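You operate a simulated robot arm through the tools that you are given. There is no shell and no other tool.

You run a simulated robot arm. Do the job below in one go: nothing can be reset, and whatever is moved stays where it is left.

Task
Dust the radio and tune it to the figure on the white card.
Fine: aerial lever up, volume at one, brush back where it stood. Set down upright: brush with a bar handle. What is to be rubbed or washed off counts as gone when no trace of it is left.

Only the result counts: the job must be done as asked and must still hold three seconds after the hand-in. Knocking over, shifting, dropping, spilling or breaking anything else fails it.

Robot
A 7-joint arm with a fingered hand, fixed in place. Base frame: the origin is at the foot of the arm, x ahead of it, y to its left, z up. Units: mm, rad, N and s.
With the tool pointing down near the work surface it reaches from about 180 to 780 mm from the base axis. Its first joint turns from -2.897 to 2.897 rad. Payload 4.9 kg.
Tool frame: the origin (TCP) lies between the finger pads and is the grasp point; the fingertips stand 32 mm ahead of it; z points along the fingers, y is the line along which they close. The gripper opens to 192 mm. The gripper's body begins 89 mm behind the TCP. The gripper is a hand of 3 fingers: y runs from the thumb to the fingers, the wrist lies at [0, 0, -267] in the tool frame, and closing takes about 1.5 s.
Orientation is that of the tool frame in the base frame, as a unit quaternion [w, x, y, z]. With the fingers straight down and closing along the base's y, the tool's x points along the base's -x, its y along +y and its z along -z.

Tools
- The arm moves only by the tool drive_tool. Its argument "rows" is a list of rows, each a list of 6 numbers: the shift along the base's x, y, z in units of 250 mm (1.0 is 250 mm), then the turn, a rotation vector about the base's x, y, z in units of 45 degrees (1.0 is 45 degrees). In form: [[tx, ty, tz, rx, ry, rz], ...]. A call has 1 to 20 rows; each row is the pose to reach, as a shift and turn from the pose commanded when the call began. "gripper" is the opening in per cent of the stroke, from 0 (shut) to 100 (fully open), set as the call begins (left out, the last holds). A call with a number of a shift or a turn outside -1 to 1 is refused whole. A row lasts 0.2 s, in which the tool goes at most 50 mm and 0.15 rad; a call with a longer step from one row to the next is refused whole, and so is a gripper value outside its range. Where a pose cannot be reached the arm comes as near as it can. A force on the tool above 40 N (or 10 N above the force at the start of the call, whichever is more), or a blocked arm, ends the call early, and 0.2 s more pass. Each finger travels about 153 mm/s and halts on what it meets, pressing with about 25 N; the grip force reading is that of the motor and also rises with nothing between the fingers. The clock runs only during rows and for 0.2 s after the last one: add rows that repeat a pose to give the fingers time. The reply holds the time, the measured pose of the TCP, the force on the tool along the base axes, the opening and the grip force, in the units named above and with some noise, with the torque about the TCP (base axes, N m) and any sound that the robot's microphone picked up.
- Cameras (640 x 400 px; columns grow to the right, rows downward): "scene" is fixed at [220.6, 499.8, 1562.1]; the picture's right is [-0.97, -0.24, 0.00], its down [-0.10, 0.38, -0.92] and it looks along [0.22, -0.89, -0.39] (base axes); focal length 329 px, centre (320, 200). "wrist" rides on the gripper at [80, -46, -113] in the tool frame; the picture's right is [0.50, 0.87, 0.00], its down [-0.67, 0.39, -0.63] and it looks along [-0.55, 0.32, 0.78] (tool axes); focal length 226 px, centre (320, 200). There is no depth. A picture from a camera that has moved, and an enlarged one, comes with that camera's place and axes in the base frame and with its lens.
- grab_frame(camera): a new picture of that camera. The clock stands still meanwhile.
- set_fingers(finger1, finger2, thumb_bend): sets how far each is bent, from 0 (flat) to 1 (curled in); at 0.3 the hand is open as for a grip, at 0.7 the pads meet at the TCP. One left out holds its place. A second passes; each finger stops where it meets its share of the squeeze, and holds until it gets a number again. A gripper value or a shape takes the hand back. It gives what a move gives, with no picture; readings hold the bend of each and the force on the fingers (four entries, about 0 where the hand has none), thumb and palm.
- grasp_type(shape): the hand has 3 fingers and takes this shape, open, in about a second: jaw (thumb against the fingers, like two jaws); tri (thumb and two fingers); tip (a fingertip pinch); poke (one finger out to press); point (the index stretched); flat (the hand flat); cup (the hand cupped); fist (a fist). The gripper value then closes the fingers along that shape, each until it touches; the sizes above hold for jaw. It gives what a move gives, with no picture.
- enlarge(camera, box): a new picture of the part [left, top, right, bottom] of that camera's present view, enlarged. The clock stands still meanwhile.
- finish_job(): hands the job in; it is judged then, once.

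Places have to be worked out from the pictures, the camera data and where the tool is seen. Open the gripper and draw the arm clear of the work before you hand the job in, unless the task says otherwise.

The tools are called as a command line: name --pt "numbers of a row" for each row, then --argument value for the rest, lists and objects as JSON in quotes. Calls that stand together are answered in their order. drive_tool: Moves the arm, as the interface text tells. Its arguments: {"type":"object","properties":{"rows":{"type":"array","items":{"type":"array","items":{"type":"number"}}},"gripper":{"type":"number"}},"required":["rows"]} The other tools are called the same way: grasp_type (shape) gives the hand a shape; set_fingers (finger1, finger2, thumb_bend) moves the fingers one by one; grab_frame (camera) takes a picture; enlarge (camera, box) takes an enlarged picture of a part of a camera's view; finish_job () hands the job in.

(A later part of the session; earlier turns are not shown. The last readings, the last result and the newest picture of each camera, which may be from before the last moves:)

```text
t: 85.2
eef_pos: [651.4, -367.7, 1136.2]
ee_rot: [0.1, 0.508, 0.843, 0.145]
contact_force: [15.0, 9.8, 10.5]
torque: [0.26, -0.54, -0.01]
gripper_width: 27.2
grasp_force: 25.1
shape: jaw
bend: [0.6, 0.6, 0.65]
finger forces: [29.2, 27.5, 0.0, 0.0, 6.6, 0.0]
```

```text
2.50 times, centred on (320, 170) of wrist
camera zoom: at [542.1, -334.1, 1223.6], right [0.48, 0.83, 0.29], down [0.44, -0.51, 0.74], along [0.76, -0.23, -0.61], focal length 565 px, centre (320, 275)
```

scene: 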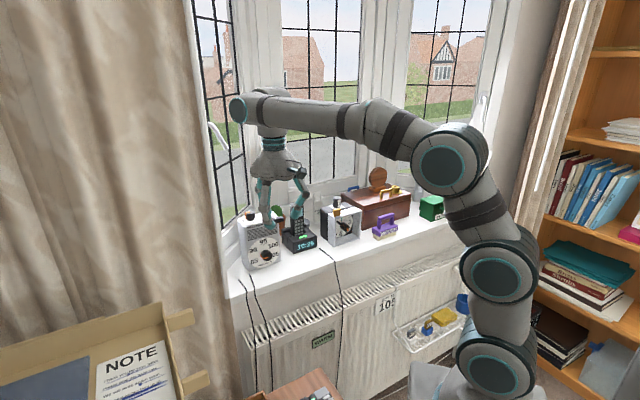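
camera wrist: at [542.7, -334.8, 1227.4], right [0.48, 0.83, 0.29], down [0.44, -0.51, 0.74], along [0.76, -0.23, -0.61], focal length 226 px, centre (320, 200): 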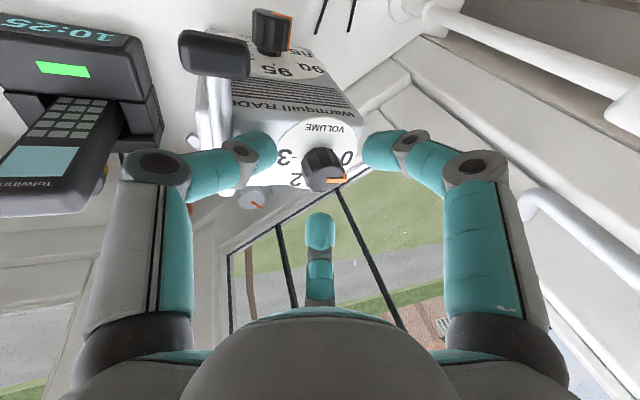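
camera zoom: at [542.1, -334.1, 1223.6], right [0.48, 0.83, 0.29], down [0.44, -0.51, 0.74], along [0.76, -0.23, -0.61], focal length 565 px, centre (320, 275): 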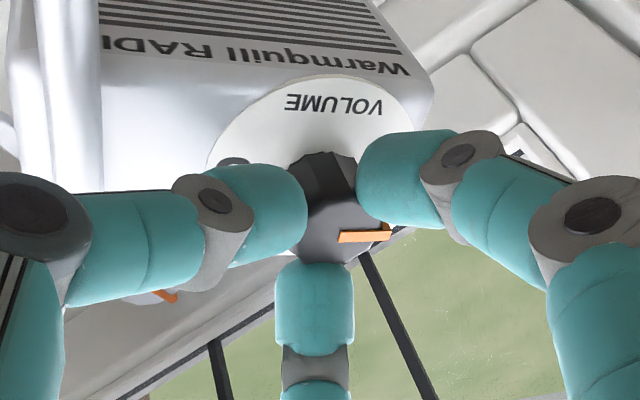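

The grip holds with f1 and f2 strong and the thumb lighter; the axis is centred within 1.5 mm. I turn 45° clockwise about the knob's axis.

drive_tool --pt "-0.0019 0.0064 0 0 0 -0.1667" --pt "-0.0029 0.0129 0 0 0 -0.3333" --pt "-0.0031 0.0196 0 0 0 -0.5" --pt "-0.0024 0.0262 0 0 0 -0.6667" --pt "-0.0009 0.0326 0 0 0 -0.8333" --pt "0.0015 0.0388 0 0 0 -1.0" --pt "0.0015 0.0388 0 0 0 -1.0"

enlarge --camera "wrist" --box '[220, 90, 420, 250]'

enlarge --camera "scene" --box '[190, 80, 310, 230]'

```text
t: 86.8
eef_pos: [651.4, -358.4, 1134.8]
ee_rot: [0.147, 0.792, 0.585, 0.095]
contact_force: [4.3, 6.5, 20.8]
torque: [0.16, -0.4, 0.09]
gripper_width: 27.4
grasp_force: 25.2
shape: jaw
bend: [0.6, 0.61, 0.64]
finger forces: [31.0, 25.4, 0.1, 0.0, 16.2, 0.0]
```

```text
2.50 times, centred on (320, 170) of wrist
camera zoom: at [598.9, -257.2, 1223.4], right [0.93, 0.24, 0.29], down [-0.06, -0.67, 0.74], along [0.37, -0.7, -0.61], focal length 565 px, centre (320, 275)
```

zoom: 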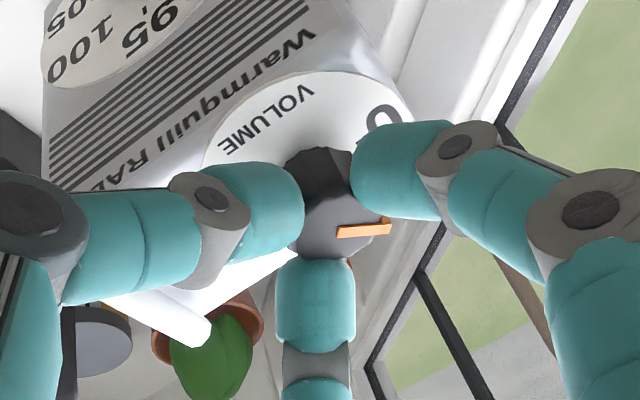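

```text
2.67 times, centred on (250, 155) of scene
camera zoom: at [220.6, 499.8, 1562.1], right [-0.97, -0.24, 0.0], down [-0.1, 0.38, -0.92], along [0.22, -0.89, -0.39], focal length 878 px, centre (507, 320)
```

zoom: 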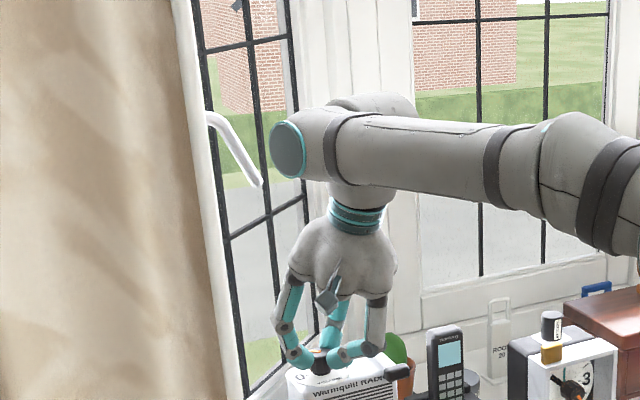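

The knob turns with the hand and the wrist is still clear of the handle. I add the last 15°.

drive_tool --pt "0.0032 0.0058 0 0 0 -0.1667" --pt "0.0071 0.0112 0 0 0 -0.3333" --pt "0.0071 0.0112 0 0 0 -0.3333"

enlarge --camera "wrist" --box '[220, 90, 420, 250]'

enlarge --camera "scene" --box '[190, 80, 310, 230]'

```text
t: 87.6
eef_pos: [652.2, -355.9, 1134.5]
ee_rot: [0.158, 0.862, 0.476, 0.076]
contact_force: [5.6, 2.5, 18.8]
torque: [0.04, -0.4, 0.05]
gripper_width: 27.7
grasp_force: 25.1
shape: jaw
bend: [0.6, 0.61, 0.64]
finger forces: [29.7, 25.6, 0.0, 0.0, 16.5, 0.0]
```

```text
2.50 times, centred on (320, 170) of wrist
camera zoom: at [628.5, -243.9, 1223.7], right [0.96, -0.01, 0.29], down [-0.23, -0.63, 0.74], along [0.18, -0.77, -0.61], focal length 565 px, centre (320, 275)
```

zoom: 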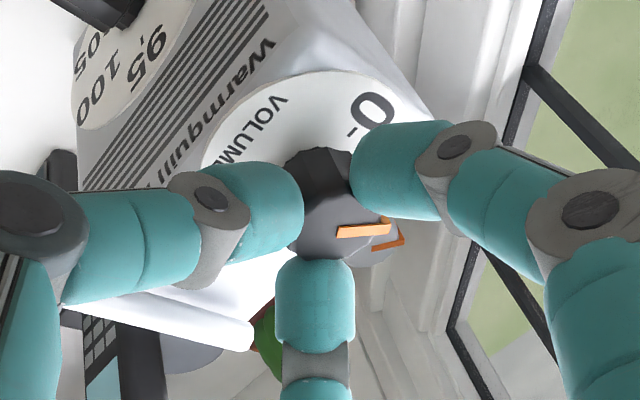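

```text
2.67 times, centred on (250, 155) of scene
camera zoom: at [220.6, 499.8, 1562.1], right [-0.97, -0.24, 0.0], down [-0.1, 0.38, -0.92], along [0.22, -0.89, -0.39], focal length 878 px, centre (507, 320)
```

zoom: 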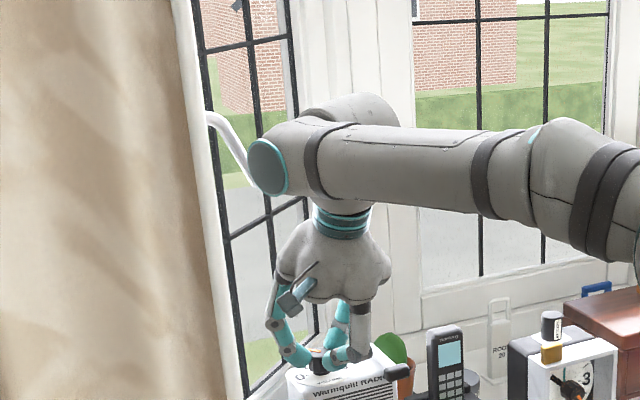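

The pointer now aims close to 1. I open the hand and check the pointer against the labels.

drive_tool --pt "0 0 0 0 0 0" --pt "0 0 0 0 0 0" --pt "0 0 0 0 0 0" --pt "0 0 0 0 0 0" --gripper 35

drive_tool --pt "-0.01 0 0.05 0 0 0" --pt "-0.03 0 0.1 0 0 0" --pt "-0.06 0 0.15 0 0 0" --pt "-0.1 0 0.2 0 0 0" --pt "-0.1 0 0.2 0 0 0"

enlarge --camera "wrist" --box '[260, 70, 420, 210]'

grab_frame --camera "scene"

```text
t: 88.6
eef_pos: [653.1, -356.3, 1133.8]
ee_rot: [0.157, 0.861, 0.477, 0.075]
contact_force: [0.6, 0.8, 0.4]
torque: [0.01, 0.01, 0.02]
gripper_width: 67.0
grasp_force: 0.1
shape: jaw
bend: [0.45, 0.45, 0.7]
finger forces: [0.0, 0.0, 0.0, 0.1, 0.0, 0.0]
```

```text
t: 89.8
eef_pos: [628.2, -355.8, 1185.1]
ee_rot: [0.156, 0.862, 0.477, 0.076]
contact_force: [0.1, 0.4, -0.4]
torque: [-0.01, 0.0, 0.04]
gripper_width: 66.9
grasp_force: 0.0
shape: jaw
bend: [0.45, 0.45, 0.7]
finger forces: [0.0, 0.0, 0.1, 0.0, 0.0, 0.0]
```

```text
2.86 times, centred on (340, 140) of wrist
camera zoom: at [603.1, -243.9, 1273.3], right [0.96, -0.01, 0.29], down [-0.23, -0.63, 0.74], along [0.18, -0.77, -0.61], focal length 646 px, centre (263, 371)
```

zoom: 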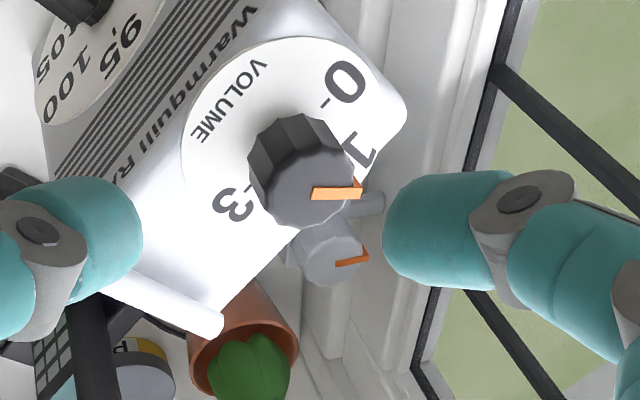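

```text
taken
```

scene: 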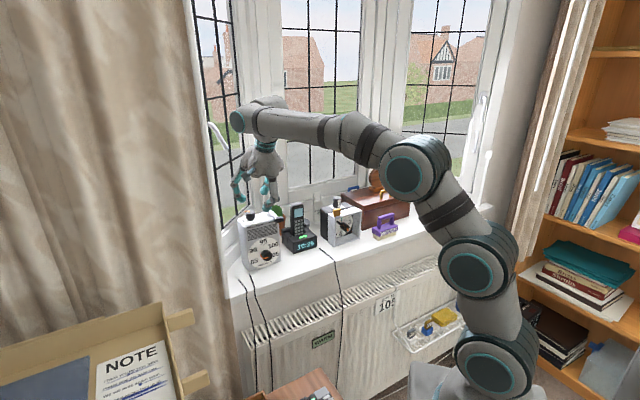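

The pointer seems about 10° short of 1. I zoom in for a precise reading.

enlarge --camera "wrist" --box '[310, 80, 370, 155]'

enlarge --camera "scene" --box '[232, 200, 282, 225]'

```text
5.33 times, centred on (340, 118) of wrist
camera zoom: at [603.1, -243.9, 1273.3], right [0.96, -0.01, 0.29], down [-0.23, -0.63, 0.74], along [0.18, -0.77, -0.61], focal length 1206 px, centre (213, 640)
```

zoom: 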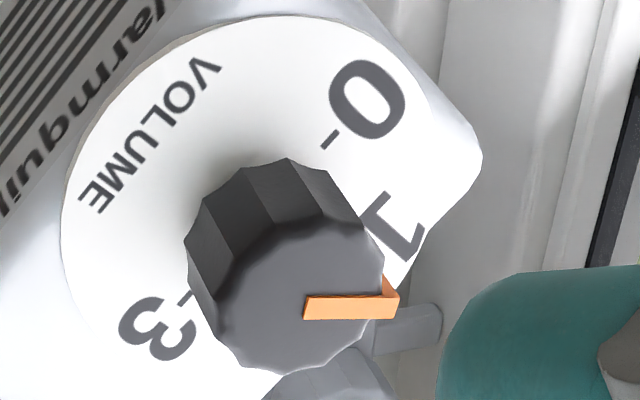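

```text
12.80 times, centred on (257, 212) of scene
camera zoom: at [220.6, 499.8, 1562.1], right [-0.97, -0.24, 0.0], down [-0.1, 0.38, -0.92], along [0.22, -0.89, -0.39], focal length 4216 px, centre (1126, 40)
```

zoom: 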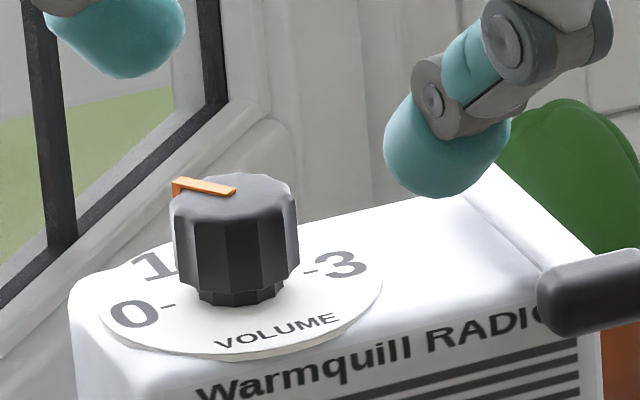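

I take a much larger scene zoom of the knob for a second, independent reading of the pointer angle.

enlarge --camera "scene" --box '[238, 206, 268, 228]'

```text
16.00 times, centred on (253, 217) of scene
camera zoom: at [220.6, 499.8, 1562.1], right [-0.97, -0.24, 0.0], down [-0.1, 0.38, -0.92], along [0.22, -0.89, -0.39], focal length 5270 px, centre (1392, -72)
```

zoom: 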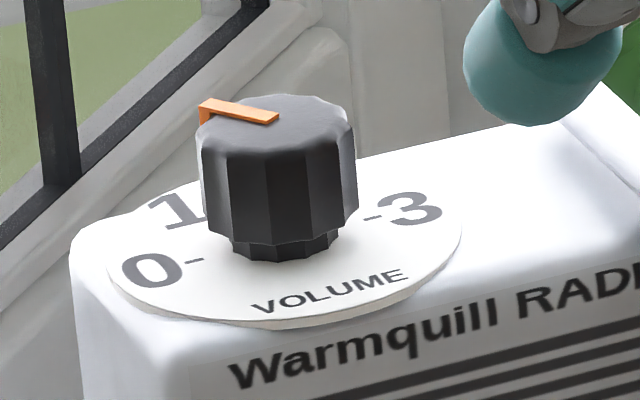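

Both readings put the volume near 0.93, roughly 4–5° short. I regrasp 5° back and will turn it about 9.5° clockwise.

drive_tool --pt "0.05 -0.002 -0.02 0 0 0.03" --pt "0.0994 -0.004 -0.05 0 0 0.07" --pt "0.0994 -0.004 -0.1 0 0 0.111" --pt "0.0994 -0.004 -0.15 0 0 0.111" --pt "0.0994 -0.004 -0.19 0 0 0.111" --pt "0.0994 -0.004 -0.19 0 0 0.111"

drive_tool --pt "0 0 0 0 0 0" --pt "0 0 0 0 0 0" --pt "0 0 0 0 0 0" --pt "0 0 0 0 0 0" --pt "0 0 0 0 0 0" --pt "0 0 0 0 0 0" --gripper 0

enlarge --camera "wrist" --box '[260, 110, 380, 220]'

```text
t: 91.2
eef_pos: [653.8, -356.4, 1138.0]
ee_rot: [0.153, 0.84, 0.513, 0.084]
contact_force: [-0.5, -0.2, 0.0]
torque: [0.02, 0.03, -0.01]
gripper_width: 67.0
grasp_force: 0.0
shape: jaw
bend: [0.45, 0.45, 0.7]
finger forces: [0.1, 0.0, 0.0, 0.0, 0.0, 0.0]
```

```text
t: 92.6
eef_pos: [654.2, -355.4, 1137.0]
ee_rot: [0.154, 0.84, 0.514, 0.082]
contact_force: [0.9, -0.8, 2.5]
torque: [-0.02, -0.08, -0.03]
gripper_width: 22.5
grasp_force: 25.1
shape: jaw
bend: [0.76, 0.75, 0.7]
finger forces: [19.5, 19.6, 0.0, 0.0, 19.2, 0.0]
```

```text
3.64 times, centred on (320, 165) of wrist
camera zoom: at [619.2, -247.6, 1226.1], right [0.95, 0.08, 0.29], down [-0.17, -0.65, 0.74], along [0.24, -0.75, -0.61], focal length 822 px, centre (320, 327)
```

zoom: 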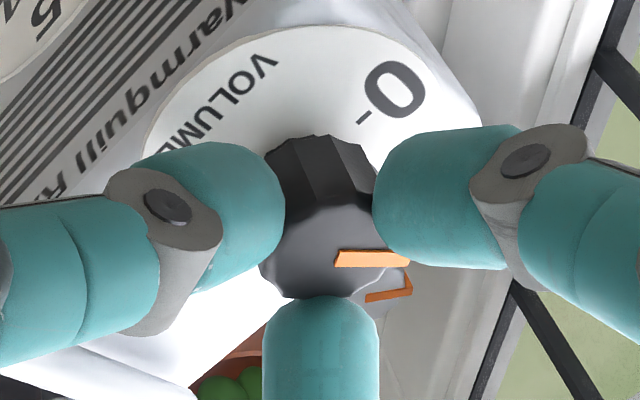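

A well balanced grip this time. I turn 9.5° clockwise.

drive_tool --pt "0.0022 0.0033 0 0 0 -0.106" --pt "0.0044 0.0065 0 0 0 -0.2111" --pt "0.0044 0.0065 0 0 0 -0.2111" --pt "0.0044 0.0065 0 0 0 -0.2111"

drive_tool --pt "0 0 0 0 0 0" --pt "0 0 0 0 0 0" --pt "0 0 0 0 0 0" --pt "0 0 0 0 0 0" --pt "-0.01 0 0.05 0 0 0" --pt "-0.03 0 0.1 0 0 0" --pt "-0.06 0 0.15 0 0 0" --pt "-0.1 0 0.2 0 0 0" --pt "-0.1 0 0.2 0 0 0" --gripper 35

enlarge --camera "wrist" --box '[310, 80, 370, 155]'

enlarge --camera "scene" --box '[238, 206, 268, 228]'

```text
t: 93.6
eef_pos: [654.7, -354.6, 1137.7]
ee_rot: [0.159, 0.88, 0.442, 0.07]
contact_force: [-3.4, -2.1, 6.9]
torque: [-0.17, 0.02, 0.0]
gripper_width: 22.8
grasp_force: 25.3
shape: jaw
bend: [0.76, 0.75, 0.7]
finger forces: [19.7, 23.1, 0.0, 0.0, 21.4, 0.0]
```

```text
t: 95.6
eef_pos: [629.2, -354.7, 1187.7]
ee_rot: [0.16, 0.879, 0.443, 0.069]
contact_force: [0.0, -0.5, 0.4]
torque: [0.0, 0.01, -0.01]
gripper_width: 67.0
grasp_force: 0.1
shape: jaw
bend: [0.45, 0.45, 0.7]
finger forces: [0.1, 0.0, 0.0, 0.0, 0.0, 0.0]
```

```text
5.33 times, centred on (340, 118) of wrist
camera zoom: at [613.1, -240.9, 1277.0], right [0.95, -0.08, 0.29], down [-0.28, -0.62, 0.74], along [0.12, -0.78, -0.61], focal length 1206 px, centre (213, 640)
```

zoom: 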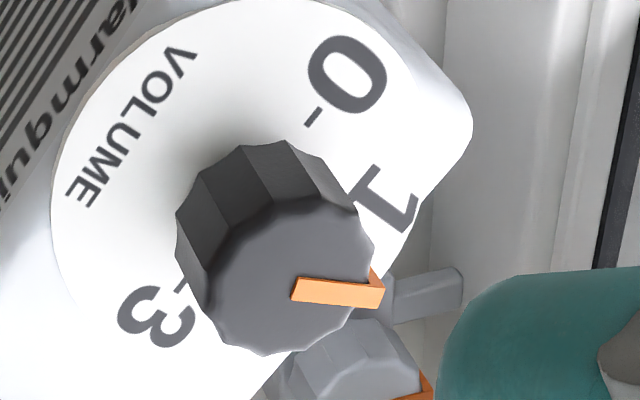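

```text
16.00 times, centred on (253, 217) of scene
camera zoom: at [220.6, 499.8, 1562.1], right [-0.97, -0.24, 0.0], down [-0.1, 0.38, -0.92], along [0.22, -0.89, -0.39], focal length 5270 px, centre (1392, -72)
```

zoom: 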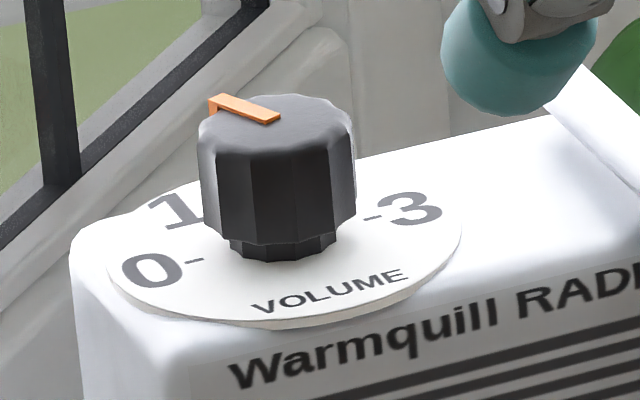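

I overshot: the pointer is now at about −22°, i.e. volume 1.12 (the regrasp offset should not have been added). I regrasp at this pose and turn back 7°.

drive_tool --pt "0.05 -0.001 -0.02 0 0 0" --pt "0.1 -0.003 -0.05 0 0 0" --pt "0.103 -0.003 -0.1 0 0 0" --pt "0.103 -0.003 -0.15 0 0 0" --pt "0.103 -0.003 -0.202 0 0 0" --pt "0.103 -0.003 -0.202 0 0 0"

drive_tool --pt "0 0 0 0 0 0" --pt "0 0 0 0 0 0" --pt "0 0 0 0 0 0" --pt "0 0 0 0 0 0" --pt "0 0 0 0 0 0" --pt "0 0 0 0 0 0" --gripper 0

enlarge --camera "wrist" --box '[260, 110, 380, 220]'

```text
t: 97.0
eef_pos: [656.0, -356.2, 1136.2]
ee_rot: [0.159, 0.879, 0.443, 0.07]
contact_force: [-0.7, -0.4, 0.2]
torque: [0.02, -0.03, 0.0]
gripper_width: 66.9
grasp_force: 0.0
shape: jaw
bend: [0.45, 0.45, 0.7]
finger forces: [0.0, 0.0, 0.0, 0.0, 0.0, 0.0]
```

```text
t: 98.4
eef_pos: [656.1, -355.8, 1136.5]
ee_rot: [0.161, 0.88, 0.442, 0.07]
contact_force: [0.8, 0.0, -1.2]
torque: [0.0, -0.01, 0.02]
gripper_width: 24.6
grasp_force: 24.3
shape: jaw
bend: [0.76, 0.75, 0.7]
finger forces: [20.7, 20.6, 0.0, 0.1, 20.1, 0.1]
```

```text
3.64 times, centred on (320, 165) of wrist
camera zoom: at [640.1, -242.4, 1224.7], right [0.95, -0.08, 0.29], down [-0.28, -0.61, 0.74], along [0.12, -0.78, -0.61], focal length 822 px, centre (320, 327)
```

zoom: 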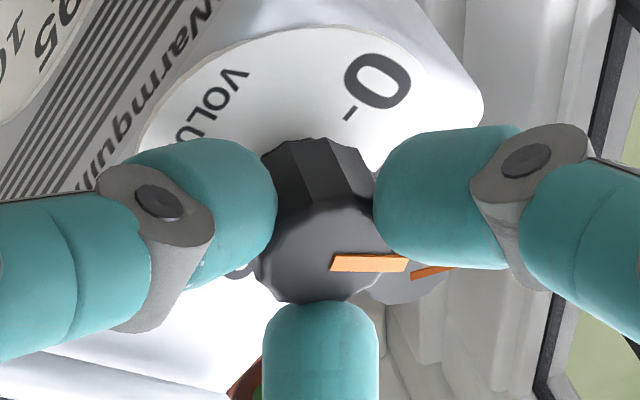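

The pointer still reads −22° in the grip. I turn 7° counter-clockwise and release.

drive_tool --pt "-0.0017 -0.0024 0 0 0 0.078" --pt "-0.0033 -0.0047 0 0 0 0.1556" --pt "-0.0033 -0.0047 0 0 0 0.1556" --pt "-0.0033 -0.0047 0 0 0 0.1556"

enlarge --camera "wrist" --box '[260, 110, 380, 220]'

drive_tool --pt "0 0 0 0 0 0" --pt "0 0 0 0 0 0" --pt "0 0 0 0 0 0" --pt "0 0 0 0 0 0" --pt "-0.01 0 0.05 0 0 0" --pt "-0.03 0 0.1 0 0 0" --pt "-0.06 0 0.15 0 0 0" --pt "-0.1 0 0.2 0 0 0" --pt "-0.1 0 0.2 0 0 0" --gripper 35

enlarge --camera "wrist" --box '[310, 80, 370, 155]'

enlarge --camera "scene" --box '[238, 206, 268, 228]'

```text
t: 99.4
eef_pos: [654.4, -357.4, 1136.2]
ee_rot: [0.155, 0.851, 0.495, 0.08]
contact_force: [1.8, -2.7, -4.1]
torque: [-0.07, -0.02, 0.0]
gripper_width: 24.2
grasp_force: 24.6
shape: jaw
bend: [0.76, 0.75, 0.7]
finger forces: [19.9, 21.5, 0.1, 0.1, 18.6, 0.0]
```

```text
3.64 times, centred on (320, 165) of wrist
camera zoom: at [625.6, -246.1, 1224.9], right [0.96, 0.04, 0.29], down [-0.2, -0.64, 0.74], along [0.21, -0.76, -0.61], focal length 822 px, centre (320, 327)
```

zoom: 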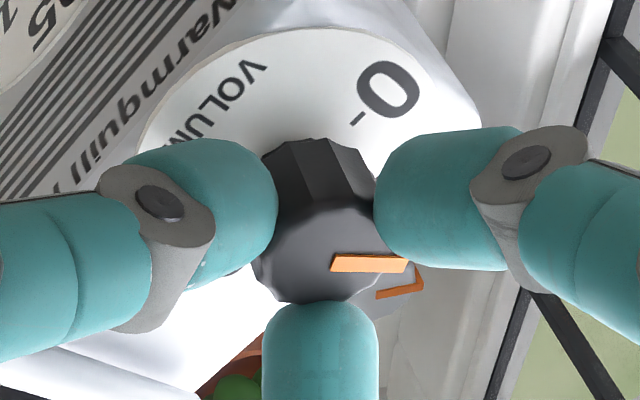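

```text
t: 101.4
eef_pos: [629.2, -355.1, 1185.4]
ee_rot: [0.156, 0.851, 0.495, 0.08]
contact_force: [0.3, 0.3, -0.1]
torque: [-0.02, -0.01, -0.01]
gripper_width: 66.9
grasp_force: 0.1
shape: jaw
bend: [0.45, 0.45, 0.7]
finger forces: [0.0, 0.0, 0.0, 0.1, 0.0, 0.1]
```

```text
5.33 times, centred on (340, 118) of wrist
camera zoom: at [600.0, -244.7, 1275.3], right [0.96, 0.03, 0.29], down [-0.2, -0.64, 0.74], along [0.21, -0.76, -0.61], focal length 1206 px, centre (213, 640)
```

zoom: 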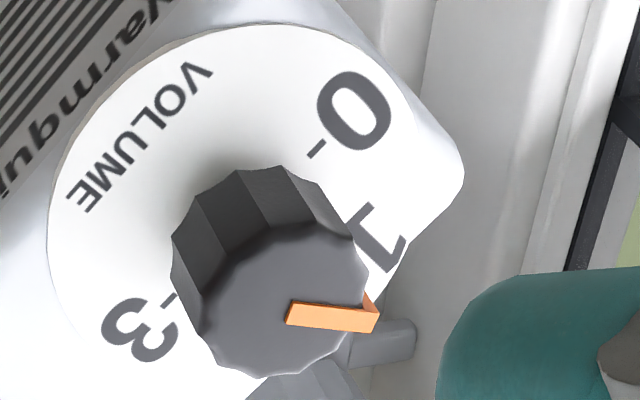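

```text
16.00 times, centred on (253, 217) of scene
camera zoom: at [220.6, 499.8, 1562.1], right [-0.97, -0.24, 0.0], down [-0.1, 0.38, -0.92], along [0.22, -0.89, -0.39], focal length 5270 px, centre (1392, -72)
```

zoom: 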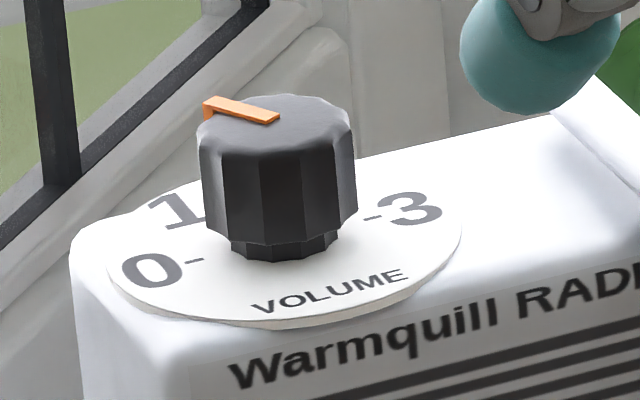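

Both views now put the pointer within about 2° of 1, so the volume is set. Next the lever: I back off, level the hand and close the fingers into a blunt tip.

drive_tool --pt "-0.12 0.075 0.02 0.05 0.08 0" --pt "-0.26 0.158 0.02 0.1 0.16 0" --pt "-0.4 0.241 0.02 0.15 0.24 0" --pt "-0.55 0.331 0.02 0.2 0.32 0" --pt "-0.698 0.421 0.02 0.2388 0.3748 0" --pt "-0.698 0.421 0.02 0.2388 0.3748 0"

drive_tool --pt "0 0 0 0 0 -0.172" --pt "0 0 0 0 0 -0.344" --pt "0 0 0 0 0 -0.344" --gripper 0

grab_frame --camera "scene"

```text
t: 102.8
eef_pos: [453.4, -253.2, 1193.8]
ee_rot: [0.0, 0.865, 0.502, -0.002]
contact_force: [-0.6, 0.0, 0.4]
torque: [0.02, -0.04, -0.02]
gripper_width: 67.1
grasp_force: 0.1
shape: jaw
bend: [0.45, 0.45, 0.7]
finger forces: [0.0, 0.0, 0.0, 0.1, 0.1, 0.0]
```

```text
t: 103.6
eef_pos: [455.0, -252.6, 1192.6]
ee_rot: [0.001, 0.924, 0.381, -0.001]
contact_force: [-0.4, -0.4, -0.1]
torque: [0.03, 0.02, -0.01]
gripper_width: 0.3
grasp_force: 25.0
shape: jaw
bend: [0.7, 0.7, 0.7]
finger forces: [0.1, 0.1, 0.0, 0.1, 0.1, 0.0]
```

```text
taken
```

scene: 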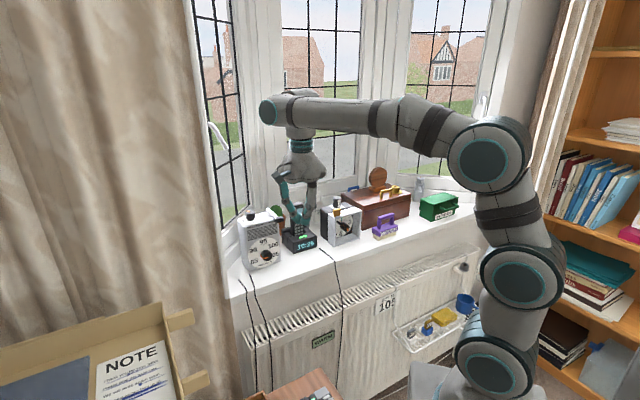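

The hand is level with tool x along the sill. I pitch it to horizontal in two calls while lowering to below the lever grip's height, still well in front of the radio.

drive_tool --pt "0 0 -0.04 -0.12 -0.12 0" --pt "0 0 -0.08 -0.24 -0.24 0" --pt "0 0 -0.12 -0.36 -0.36 0" --pt "0 0 -0.16 -0.48 -0.48 0" --pt "0 0 -0.2 -0.6 -0.6 0" --pt "0 0 -0.24 -0.707 -0.707 0" --pt "0 0 -0.24 -0.707 -0.707 0"

drive_tool --pt "0 0 -0.04 -0.1 -0.1 0" --pt "0 0 -0.08 -0.2 -0.2 0" --pt "0 0 -0.12 -0.3 -0.3 0" --pt "0 0 -0.16 -0.4 -0.4 0" --pt "0 0 -0.2 -0.5 -0.5 0" --pt "0 0 -0.24 -0.6 -0.6 0" --pt "0 0 -0.28 -0.707 -0.707 0" --pt "0 0 -0.28 -0.707 -0.707 0"

grab_frame --camera "scene"

grab_frame --camera "wrist"

```text
t: 105.2
eef_pos: [454.2, -250.8, 1130.8]
ee_rot: [0.354, 0.854, 0.352, 0.146]
contact_force: [-0.2, -0.4, 0.2]
torque: [-0.01, 0.03, -0.02]
gripper_width: 0.0
grasp_force: 25.2
shape: jaw
bend: [0.7, 0.7, 0.7]
finger forces: [0.1, 0.0, 0.0, 0.0, 0.0, 0.1]
```

```text
t: 107.0
eef_pos: [454.4, -252.8, 1063.8]
ee_rot: [0.654, 0.653, 0.269, 0.272]
contact_force: [0.0, -0.6, -0.1]
torque: [-0.02, -0.02, 0.0]
gripper_width: 0.0
grasp_force: 25.1
shape: jaw
bend: [0.7, 0.7, 0.7]
finger forces: [0.0, 0.0, 0.0, 0.1, 0.0, 0.0]
```

```text
taken
```

scene: 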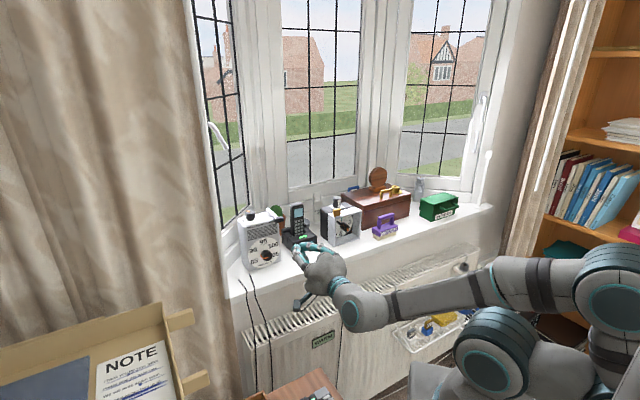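

```text
taken
camera wrist: at [431.7, -116.6, 1016.0], right [0.35, 0.35, 0.87], down [-0.92, -0.03, 0.39], along [0.16, -0.94, 0.32], focal length 226 px, centre (320, 200)
```

wrist: 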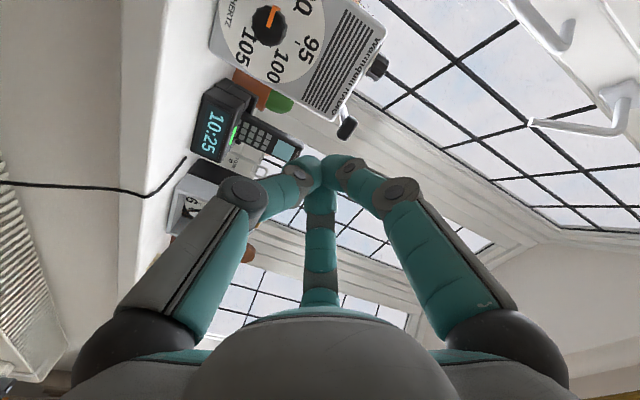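

The hand points horizontally at the radio. I move in under the lever grip (closed fingertips below it, about 13 mm short of the radio's face).

drive_tool --pt "0.1 -0.096 -0.008 0 0 0" --pt "0.2 -0.193 -0.008 0 0 0" --pt "0.3 -0.29 -0.008 0 0 0" --pt "0.389 -0.376 -0.008 0 0 0" --pt "0.389 -0.376 -0.008 0 0 0"

enlarge --camera "scene" --box '[230, 195, 320, 275]'

grab_frame --camera "wrist"

```text
t: 108.2
eef_pos: [554.0, -346.6, 1060.0]
ee_rot: [0.654, 0.654, 0.27, 0.269]
contact_force: [0.5, 1.3, -0.3]
torque: [-0.02, -0.01, 0.01]
gripper_width: 0.0
grasp_force: 25.1
shape: jaw
bend: [0.7, 0.7, 0.7]
finger forces: [0.1, 0.0, 0.0, 0.1, 0.0, 0.0]
```

```text
5.00 times, centred on (275, 235) of scene
camera zoom: at [220.6, 499.8, 1562.1], right [-0.97, -0.24, 0.0], down [-0.1, 0.38, -0.92], along [0.22, -0.89, -0.39], focal length 1647 px, centre (545, 25)
```

zoom: 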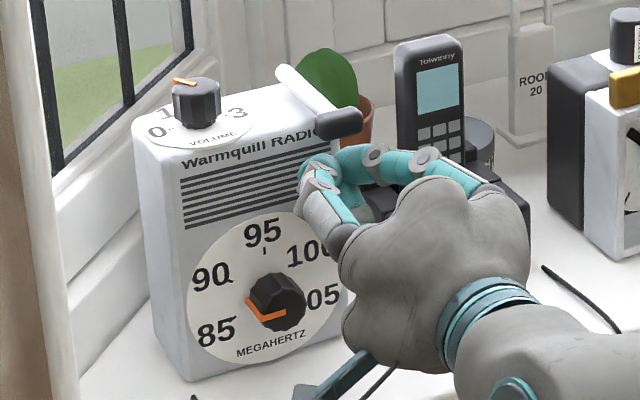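

```text
taken
camera wrist: at [532.9, -211.3, 1014.0], right [0.35, 0.35, 0.87], down [-0.92, -0.02, 0.39], along [0.16, -0.94, 0.32], focal length 226 px, centre (320, 200)
```

wrist: 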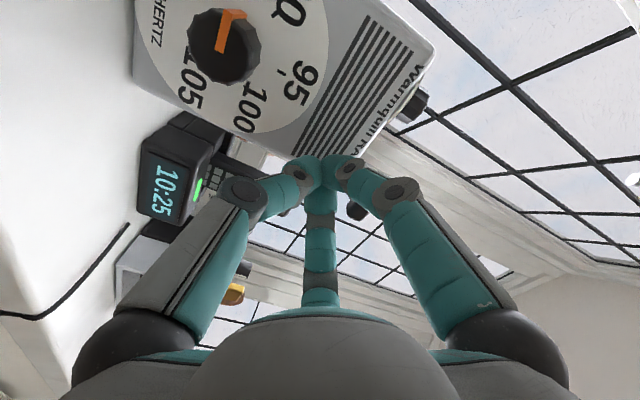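

The closed fingertips are right below the black grip. I raise them along the first part of the lever's arc, about 15°, and look.

drive_tool --pt "-0.004 0.004 0.025 0 0 0" --pt "-0.008 0.008 0.05 0 0 0" --pt "-0.014 0.014 0.08 0 0 0" --pt "-0.018 0.018 0.105 0 0 0" --pt "-0.0218 0.0218 0.126 0 0 0" --pt "-0.0218 0.0218 0.126 0 0 0"

enlarge --camera "scene" --box '[230, 195, 320, 275]'

```text
t: 109.6
eef_pos: [547.2, -341.0, 1091.7]
ee_rot: [0.654, 0.653, 0.27, 0.271]
contact_force: [0.4, -0.3, -0.8]
torque: [0.03, 0.04, -0.03]
gripper_width: 0.1
grasp_force: 24.8
shape: jaw
bend: [0.7, 0.7, 0.7]
finger forces: [0.0, 0.0, 0.0, 0.0, 0.0, 0.0]
```

```text
5.00 times, centred on (275, 235) of scene
camera zoom: at [220.6, 499.8, 1562.1], right [-0.97, -0.24, 0.0], down [-0.1, 0.38, -0.92], along [0.22, -0.89, -0.39], focal length 1647 px, centre (545, 25)
```

zoom: 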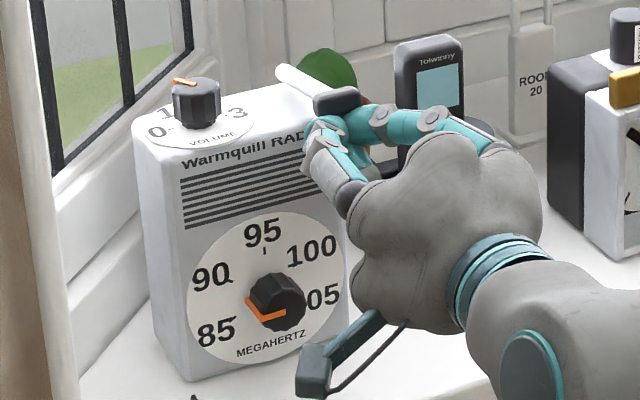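

The lever rises about its rear pivot with almost no force. I follow the arc up to about 60°.

drive_tool --pt "0 0 0.048 0 0 0" --pt "0.0048 -0.0048 0.0956 0 0 0" --pt "0.0141 -0.0141 0.14 0 0 0" --pt "0.0269 -0.0269 0.186 0 0 0" --pt "0.0438 -0.0438 0.226 0 0 0" --pt "0.0648 -0.0648 0.2652 0 0 0" --pt "0.0648 -0.0648 0.2652 0 0 0"

enlarge --camera "scene" --box '[230, 165, 320, 275]'

grab_frame --camera "wrist"

```text
t: 111.2
eef_pos: [563.0, -357.1, 1159.3]
ee_rot: [0.654, 0.653, 0.269, 0.27]
contact_force: [0.2, -0.4, 0.3]
torque: [0.01, 0.01, 0.01]
gripper_width: 0.1
grasp_force: 25.2
shape: jaw
bend: [0.7, 0.7, 0.7]
finger forces: [0.1, 0.1, 0.0, 0.0, 0.0, 0.0]
```

```text
3.64 times, centred on (275, 220) of scene
camera zoom: at [220.6, 499.8, 1562.1], right [-0.97, -0.24, 0.0], down [-0.1, 0.38, -0.92], along [0.22, -0.89, -0.39], focal length 1198 px, centre (484, 127)
```

zoom: 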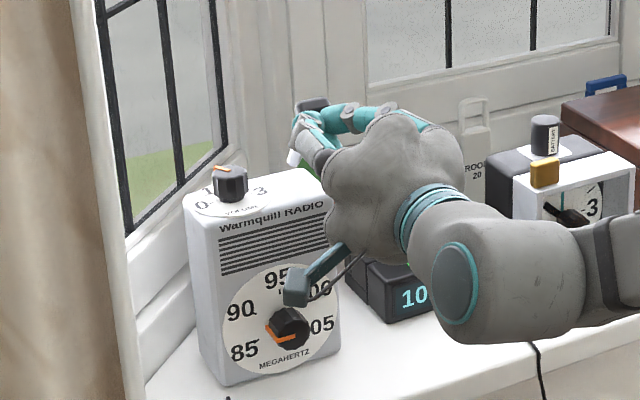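

```text
taken
camera wrist: at [541.0, -221.4, 1112.8], right [0.35, 0.35, 0.87], down [-0.92, -0.03, 0.39], along [0.16, -0.94, 0.32], focal length 226 px, centre (320, 200)
```

wrist: 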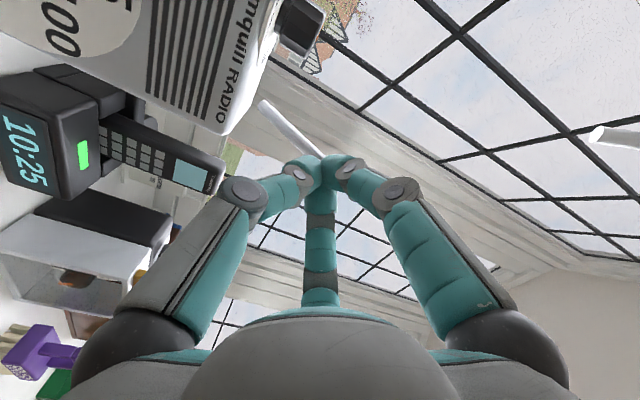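

The lever stands at about 60°. I continue towards vertical in small steps.

drive_tool --pt "0.0226 -0.0226 0.03 0 0 0" --pt "0.045 -0.045 0.058 0 0 0" --pt "0.07 -0.07 0.08 0 0 0" --pt "0.095 -0.095 0.097 0 0 0" --pt "0.112 -0.112 0.105 0 0 0" --pt "0.112 -0.112 0.105 0 0 0"

enlarge --camera "scene" --box '[230, 165, 320, 275]'

grab_frame --camera "wrist"

```text
t: 112.6
eef_pos: [591.8, -383.1, 1186.0]
ee_rot: [0.654, 0.653, 0.27, 0.271]
contact_force: [0.3, -0.4, 0.5]
torque: [0.02, -0.01, 0.0]
gripper_width: 0.0
grasp_force: 25.3
shape: jaw
bend: [0.7, 0.7, 0.7]
finger forces: [0.0, 0.0, 0.0, 0.0, 0.1, 0.1]
```

```text
3.64 times, centred on (275, 220) of scene
camera zoom: at [220.6, 499.8, 1562.1], right [-0.97, -0.24, 0.0], down [-0.1, 0.38, -0.92], along [0.22, -0.89, -0.39], focal length 1198 px, centre (484, 127)
```

zoom: 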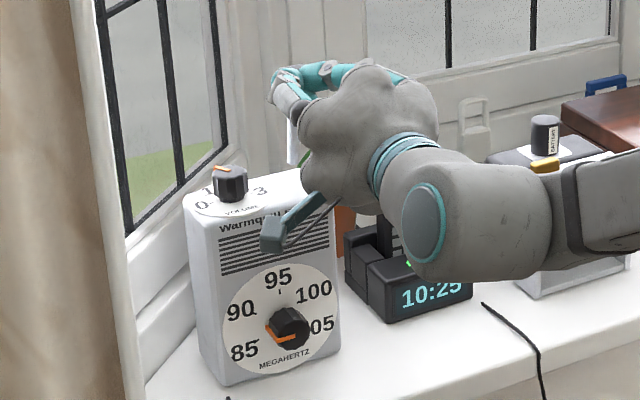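

```text
taken
camera wrist: at [569.4, -248.7, 1138.7], right [0.35, 0.35, 0.87], down [-0.92, -0.03, 0.39], along [0.16, -0.94, 0.32], focal length 226 px, centre (320, 200)
```

wrist: 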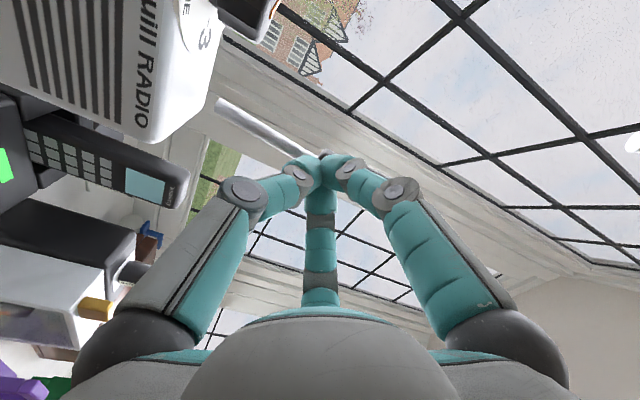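

The rod looks nearly vertical and there is still no resistance. I push a little further in 5 mm steps to find the end stop.

drive_tool --pt "0.014 -0.014 0.006 0 0 0" --pt "0.028 -0.028 0.008 0 0 0" --pt "0.042 -0.042 0.008 0 0 0" --pt "0.042 -0.042 0.008 0 0 0"

enlarge --camera "scene" --box '[230, 165, 320, 275]'

```text
t: 113.4
eef_pos: [599.6, -391.0, 1186.8]
ee_rot: [0.654, 0.652, 0.271, 0.271]
contact_force: [-30.7, 24.3, 1.2]
torque: [-0.27, -0.27, -0.21]
gripper_width: 0.1
grasp_force: 24.6
shape: jaw
bend: [0.7, 0.7, 0.7]
finger forces: [0.0, 60.8, 0.0, 0.1, 0.1, 0.0]
stopped in row 4: the force on the tool passed its limit at 46 N (the readings are from after the stop); the commanded pose is now the measured one
```

```text
3.64 times, centred on (275, 220) of scene
camera zoom: at [220.6, 499.8, 1562.1], right [-0.97, -0.24, 0.0], down [-0.1, 0.38, -0.92], along [0.22, -0.89, -0.39], focal length 1198 px, centre (484, 127)
```

zoom: 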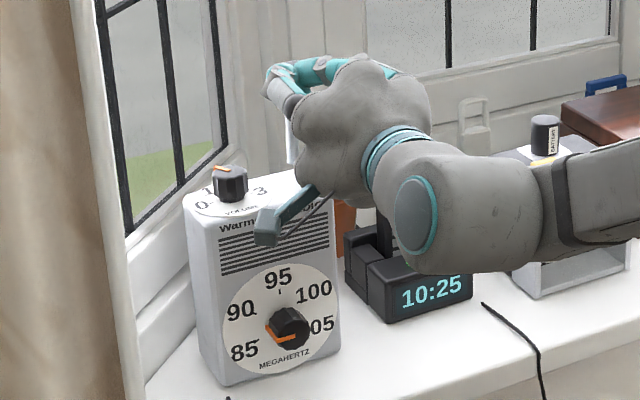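

The lever has hit its upper stop. I back straight off and see whether it stays up.

drive_tool --pt "-0.03 0.03 0 0 0 0" --pt "-0.1 0.1 0 0 0 0" --pt "-0.2 0.2 0 0 0 0" --pt "-0.32 0.32 0 0 0 0" --pt "-0.44 0.44 -0.06 0 0 0" --pt "-0.56 0.56 -0.14 0 0 0" --pt "-0.68 0.68 -0.2 0 0 0" --pt "-0.68 0.68 -0.2 0 0 0"

grab_frame --camera "scene"

enlarge --camera "scene" --box '[230, 165, 320, 275]'

```text
t: 115.2
eef_pos: [426.9, -220.6, 1133.9]
ee_rot: [0.654, 0.652, 0.271, 0.271]
contact_force: [-0.1, -0.4, 0.2]
torque: [0.01, -0.02, -0.03]
gripper_width: 0.0
grasp_force: 25.0
shape: jaw
bend: [0.7, 0.7, 0.7]
finger forces: [0.0, 0.0, 0.0, 0.0, 0.0, 0.0]
```

```text
taken
```

scene: 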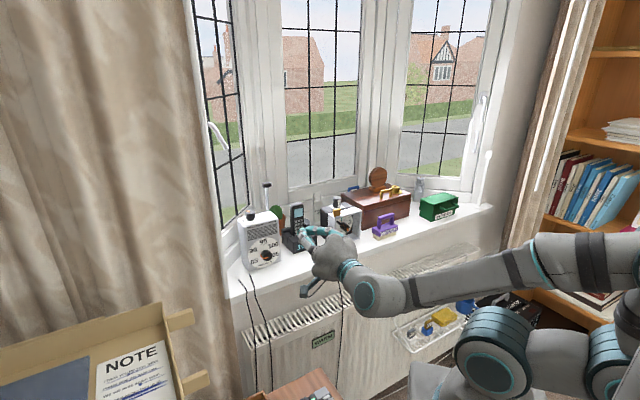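

```text
3.64 times, centred on (275, 220) of scene
camera zoom: at [220.6, 499.8, 1562.1], right [-0.97, -0.24, 0.0], down [-0.1, 0.38, -0.92], along [0.22, -0.89, -0.39], focal length 1198 px, centre (484, 127)
```

zoom: 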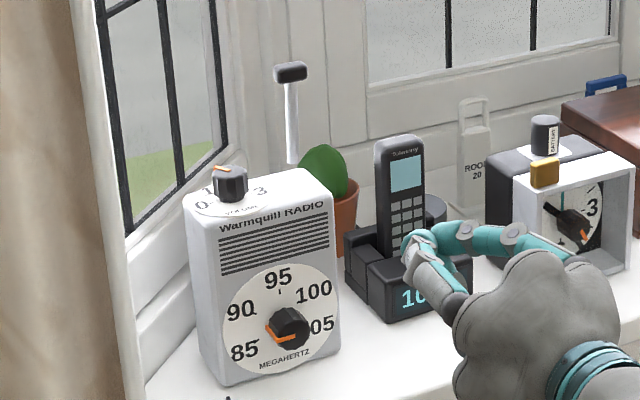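

The aerial lever now stands upright on its own. For the tuning knob I consider pressing a single fingertip on its face and circling it; I look at the "poke" shape here in free space.

grasp_type --shape "poke"

grab_frame --camera "wrist"

enlarge --camera "scene" --box '[270, 190, 380, 300]'

```text
t: 116.1
eef_pos: [426.7, -222.2, 1134.1]
ee_rot: [0.653, 0.653, 0.271, 0.271]
contact_force: [-0.6, -0.4, 1.0]
torque: [-0.04, 0.01, 0.02]
gripper_width: 0.3
grasp_force: 0.0
shape: poke
bend: [1.0, 1.0, 0.91]
finger forces: [0.0, 0.0, 0.1, 0.0, 0.0, 0.0]
```

```text
taken
camera wrist: at [403.7, -86.5, 1088.0], right [0.35, 0.35, 0.87], down [-0.92, -0.03, 0.39], along [0.16, -0.93, 0.32], focal length 226 px, centre (320, 200)
```

wrist: 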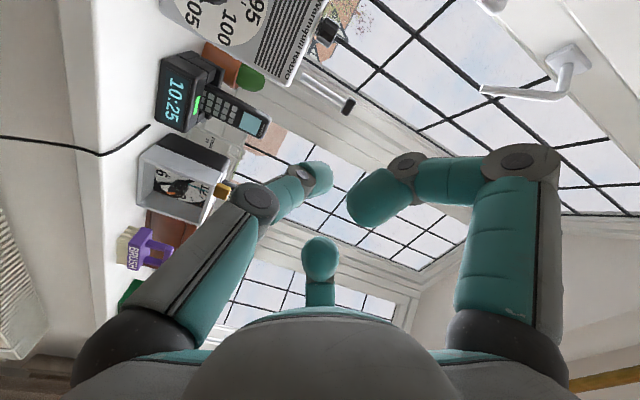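

```text
3.64 times, centred on (325, 245) of scene
camera zoom: at [220.6, 499.8, 1562.1], right [-0.97, -0.24, 0.0], down [-0.1, 0.38, -0.92], along [0.22, -0.89, -0.39], focal length 1198 px, centre (302, 36)
```

zoom: 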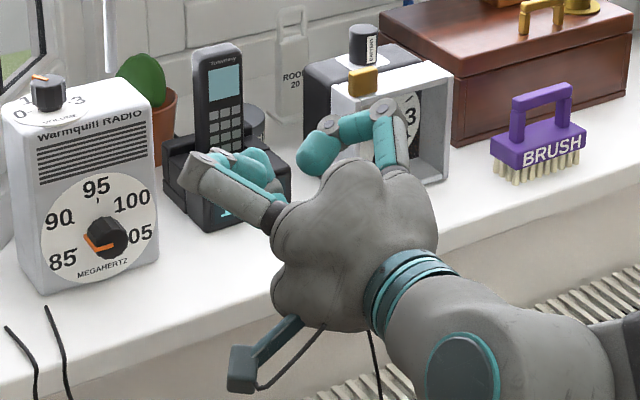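

In "poke" the thumb reaches forward with the others folded wide. I check "point" as well.

grasp_type --shape "point"

grab_frame --camera "wrist"

enlarge --camera "scene" --box '[270, 190, 380, 300]'

```text
t: 117.0
eef_pos: [427.9, -220.7, 1134.6]
ee_rot: [0.654, 0.653, 0.27, 0.272]
contact_force: [0.3, 0.3, -0.7]
torque: [0.02, 0.01, -0.02]
gripper_width: 184.5
grasp_force: 0.0
shape: point
bend: [0.7, 1.0, 0.78]
finger forces: [0.0, 0.1, 0.0, 0.0, 0.1, 0.0]
```

```text
taken
camera wrist: at [403.8, -86.5, 1088.0], right [0.35, 0.35, 0.87], down [-0.92, -0.03, 0.39], along [0.16, -0.93, 0.32], focal length 226 px, centre (320, 200)
```

wrist: 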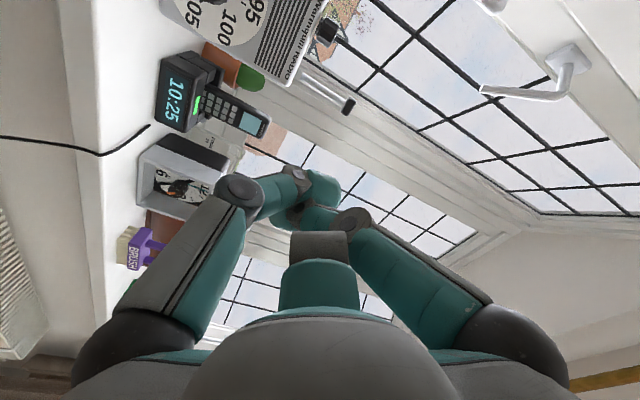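

```text
3.64 times, centred on (325, 245) of scene
camera zoom: at [220.6, 499.8, 1562.1], right [-0.97, -0.24, 0.0], down [-0.1, 0.38, -0.92], along [0.22, -0.89, -0.39], focal length 1198 px, centre (302, 36)
```

zoom: 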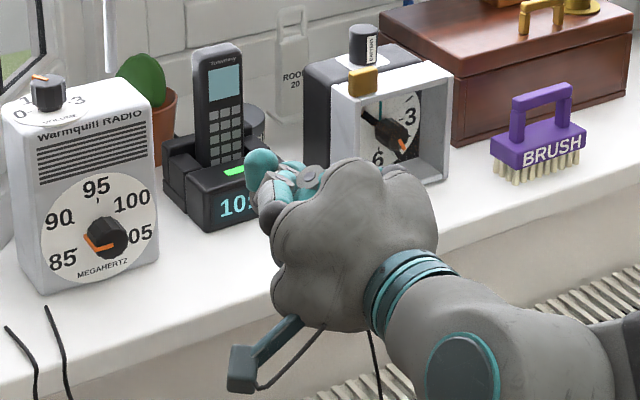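

I choose this: closed three-finger tip with the hand rolled 60° and tilted 20° down, so that only one fingertip touches the knob face, and then circle it. I return to jaw, close, and roll the hand 60° first.

grasp_type --shape "jaw"

drive_tool --pt "0.02 0.02 -0.04 0.12 -0.12 0" --pt "0.05 0.04 -0.08 0.24 -0.24 0" --pt "0.08 0.05 -0.12 0.36 -0.36 0" --pt "0.11 0.06 -0.16 0.48 -0.48 0" --pt "0.14 0.06 -0.2 0.6 -0.6 0" --pt "0.17 0.05 -0.24 0.72 -0.72 0" --pt "0.2 0.04 -0.28 0.84 -0.84 0" --pt "0.22 0.03 -0.3 0.943 -0.943 0" --pt "0.22 0.03 -0.3 0.943 -0.943 0" --gripper 0

grab_frame --camera "wrist"

grab_frame --camera "scene"

```text
t: 117.9
eef_pos: [426.9, -221.7, 1134.3]
ee_rot: [0.653, 0.653, 0.271, 0.27]
contact_force: [0.7, 1.0, 0.7]
torque: [0.04, 0.0, 0.0]
gripper_width: 191.9
grasp_force: 0.0
shape: jaw
bend: [0.3, 0.3, 0.3]
finger forces: [0.0, 0.0, 0.1, 0.0, 0.0, 0.0]
```

```text
t: 119.9
eef_pos: [524.0, -184.4, 1181.4]
ee_rot: [0.435, 0.735, -0.09, 0.511]
contact_force: [0.6, 0.0, 0.4]
torque: [0.0, 0.01, 0.03]
gripper_width: 0.0
grasp_force: 24.7
shape: jaw
bend: [0.7, 0.7, 0.7]
finger forces: [0.0, 0.1, 0.1, 0.0, 0.1, 0.0]
out of reach, approached as far as the arm can: row 4, 5, 6, 7, 8, 9
```

```text
taken
camera wrist: at [512.1, -49.0, 1232.7], right [-0.27, -0.37, 0.89], down [-0.96, 0.02, -0.28], along [0.09, -0.93, -0.36], focal length 226 px, centre (320, 200)
```

wrist: 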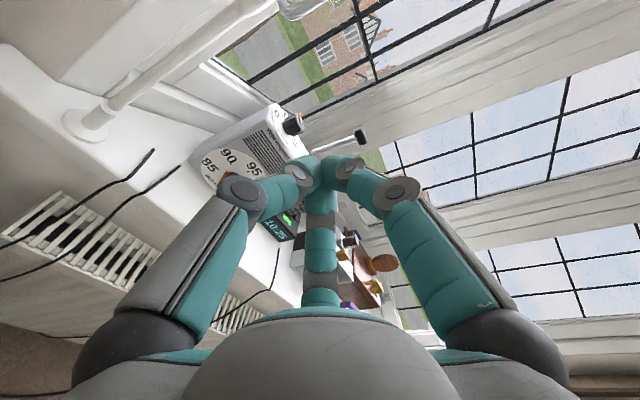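

```text
taken
```

scene: 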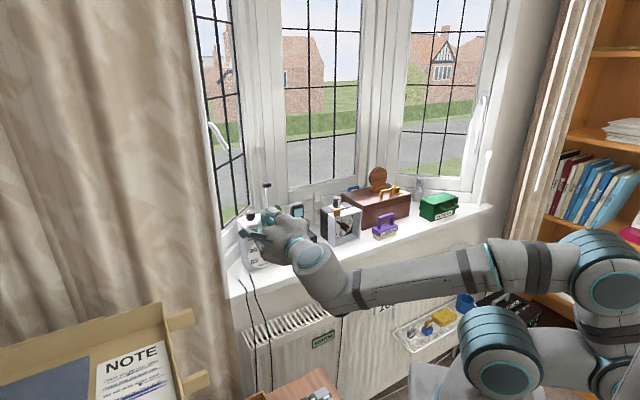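

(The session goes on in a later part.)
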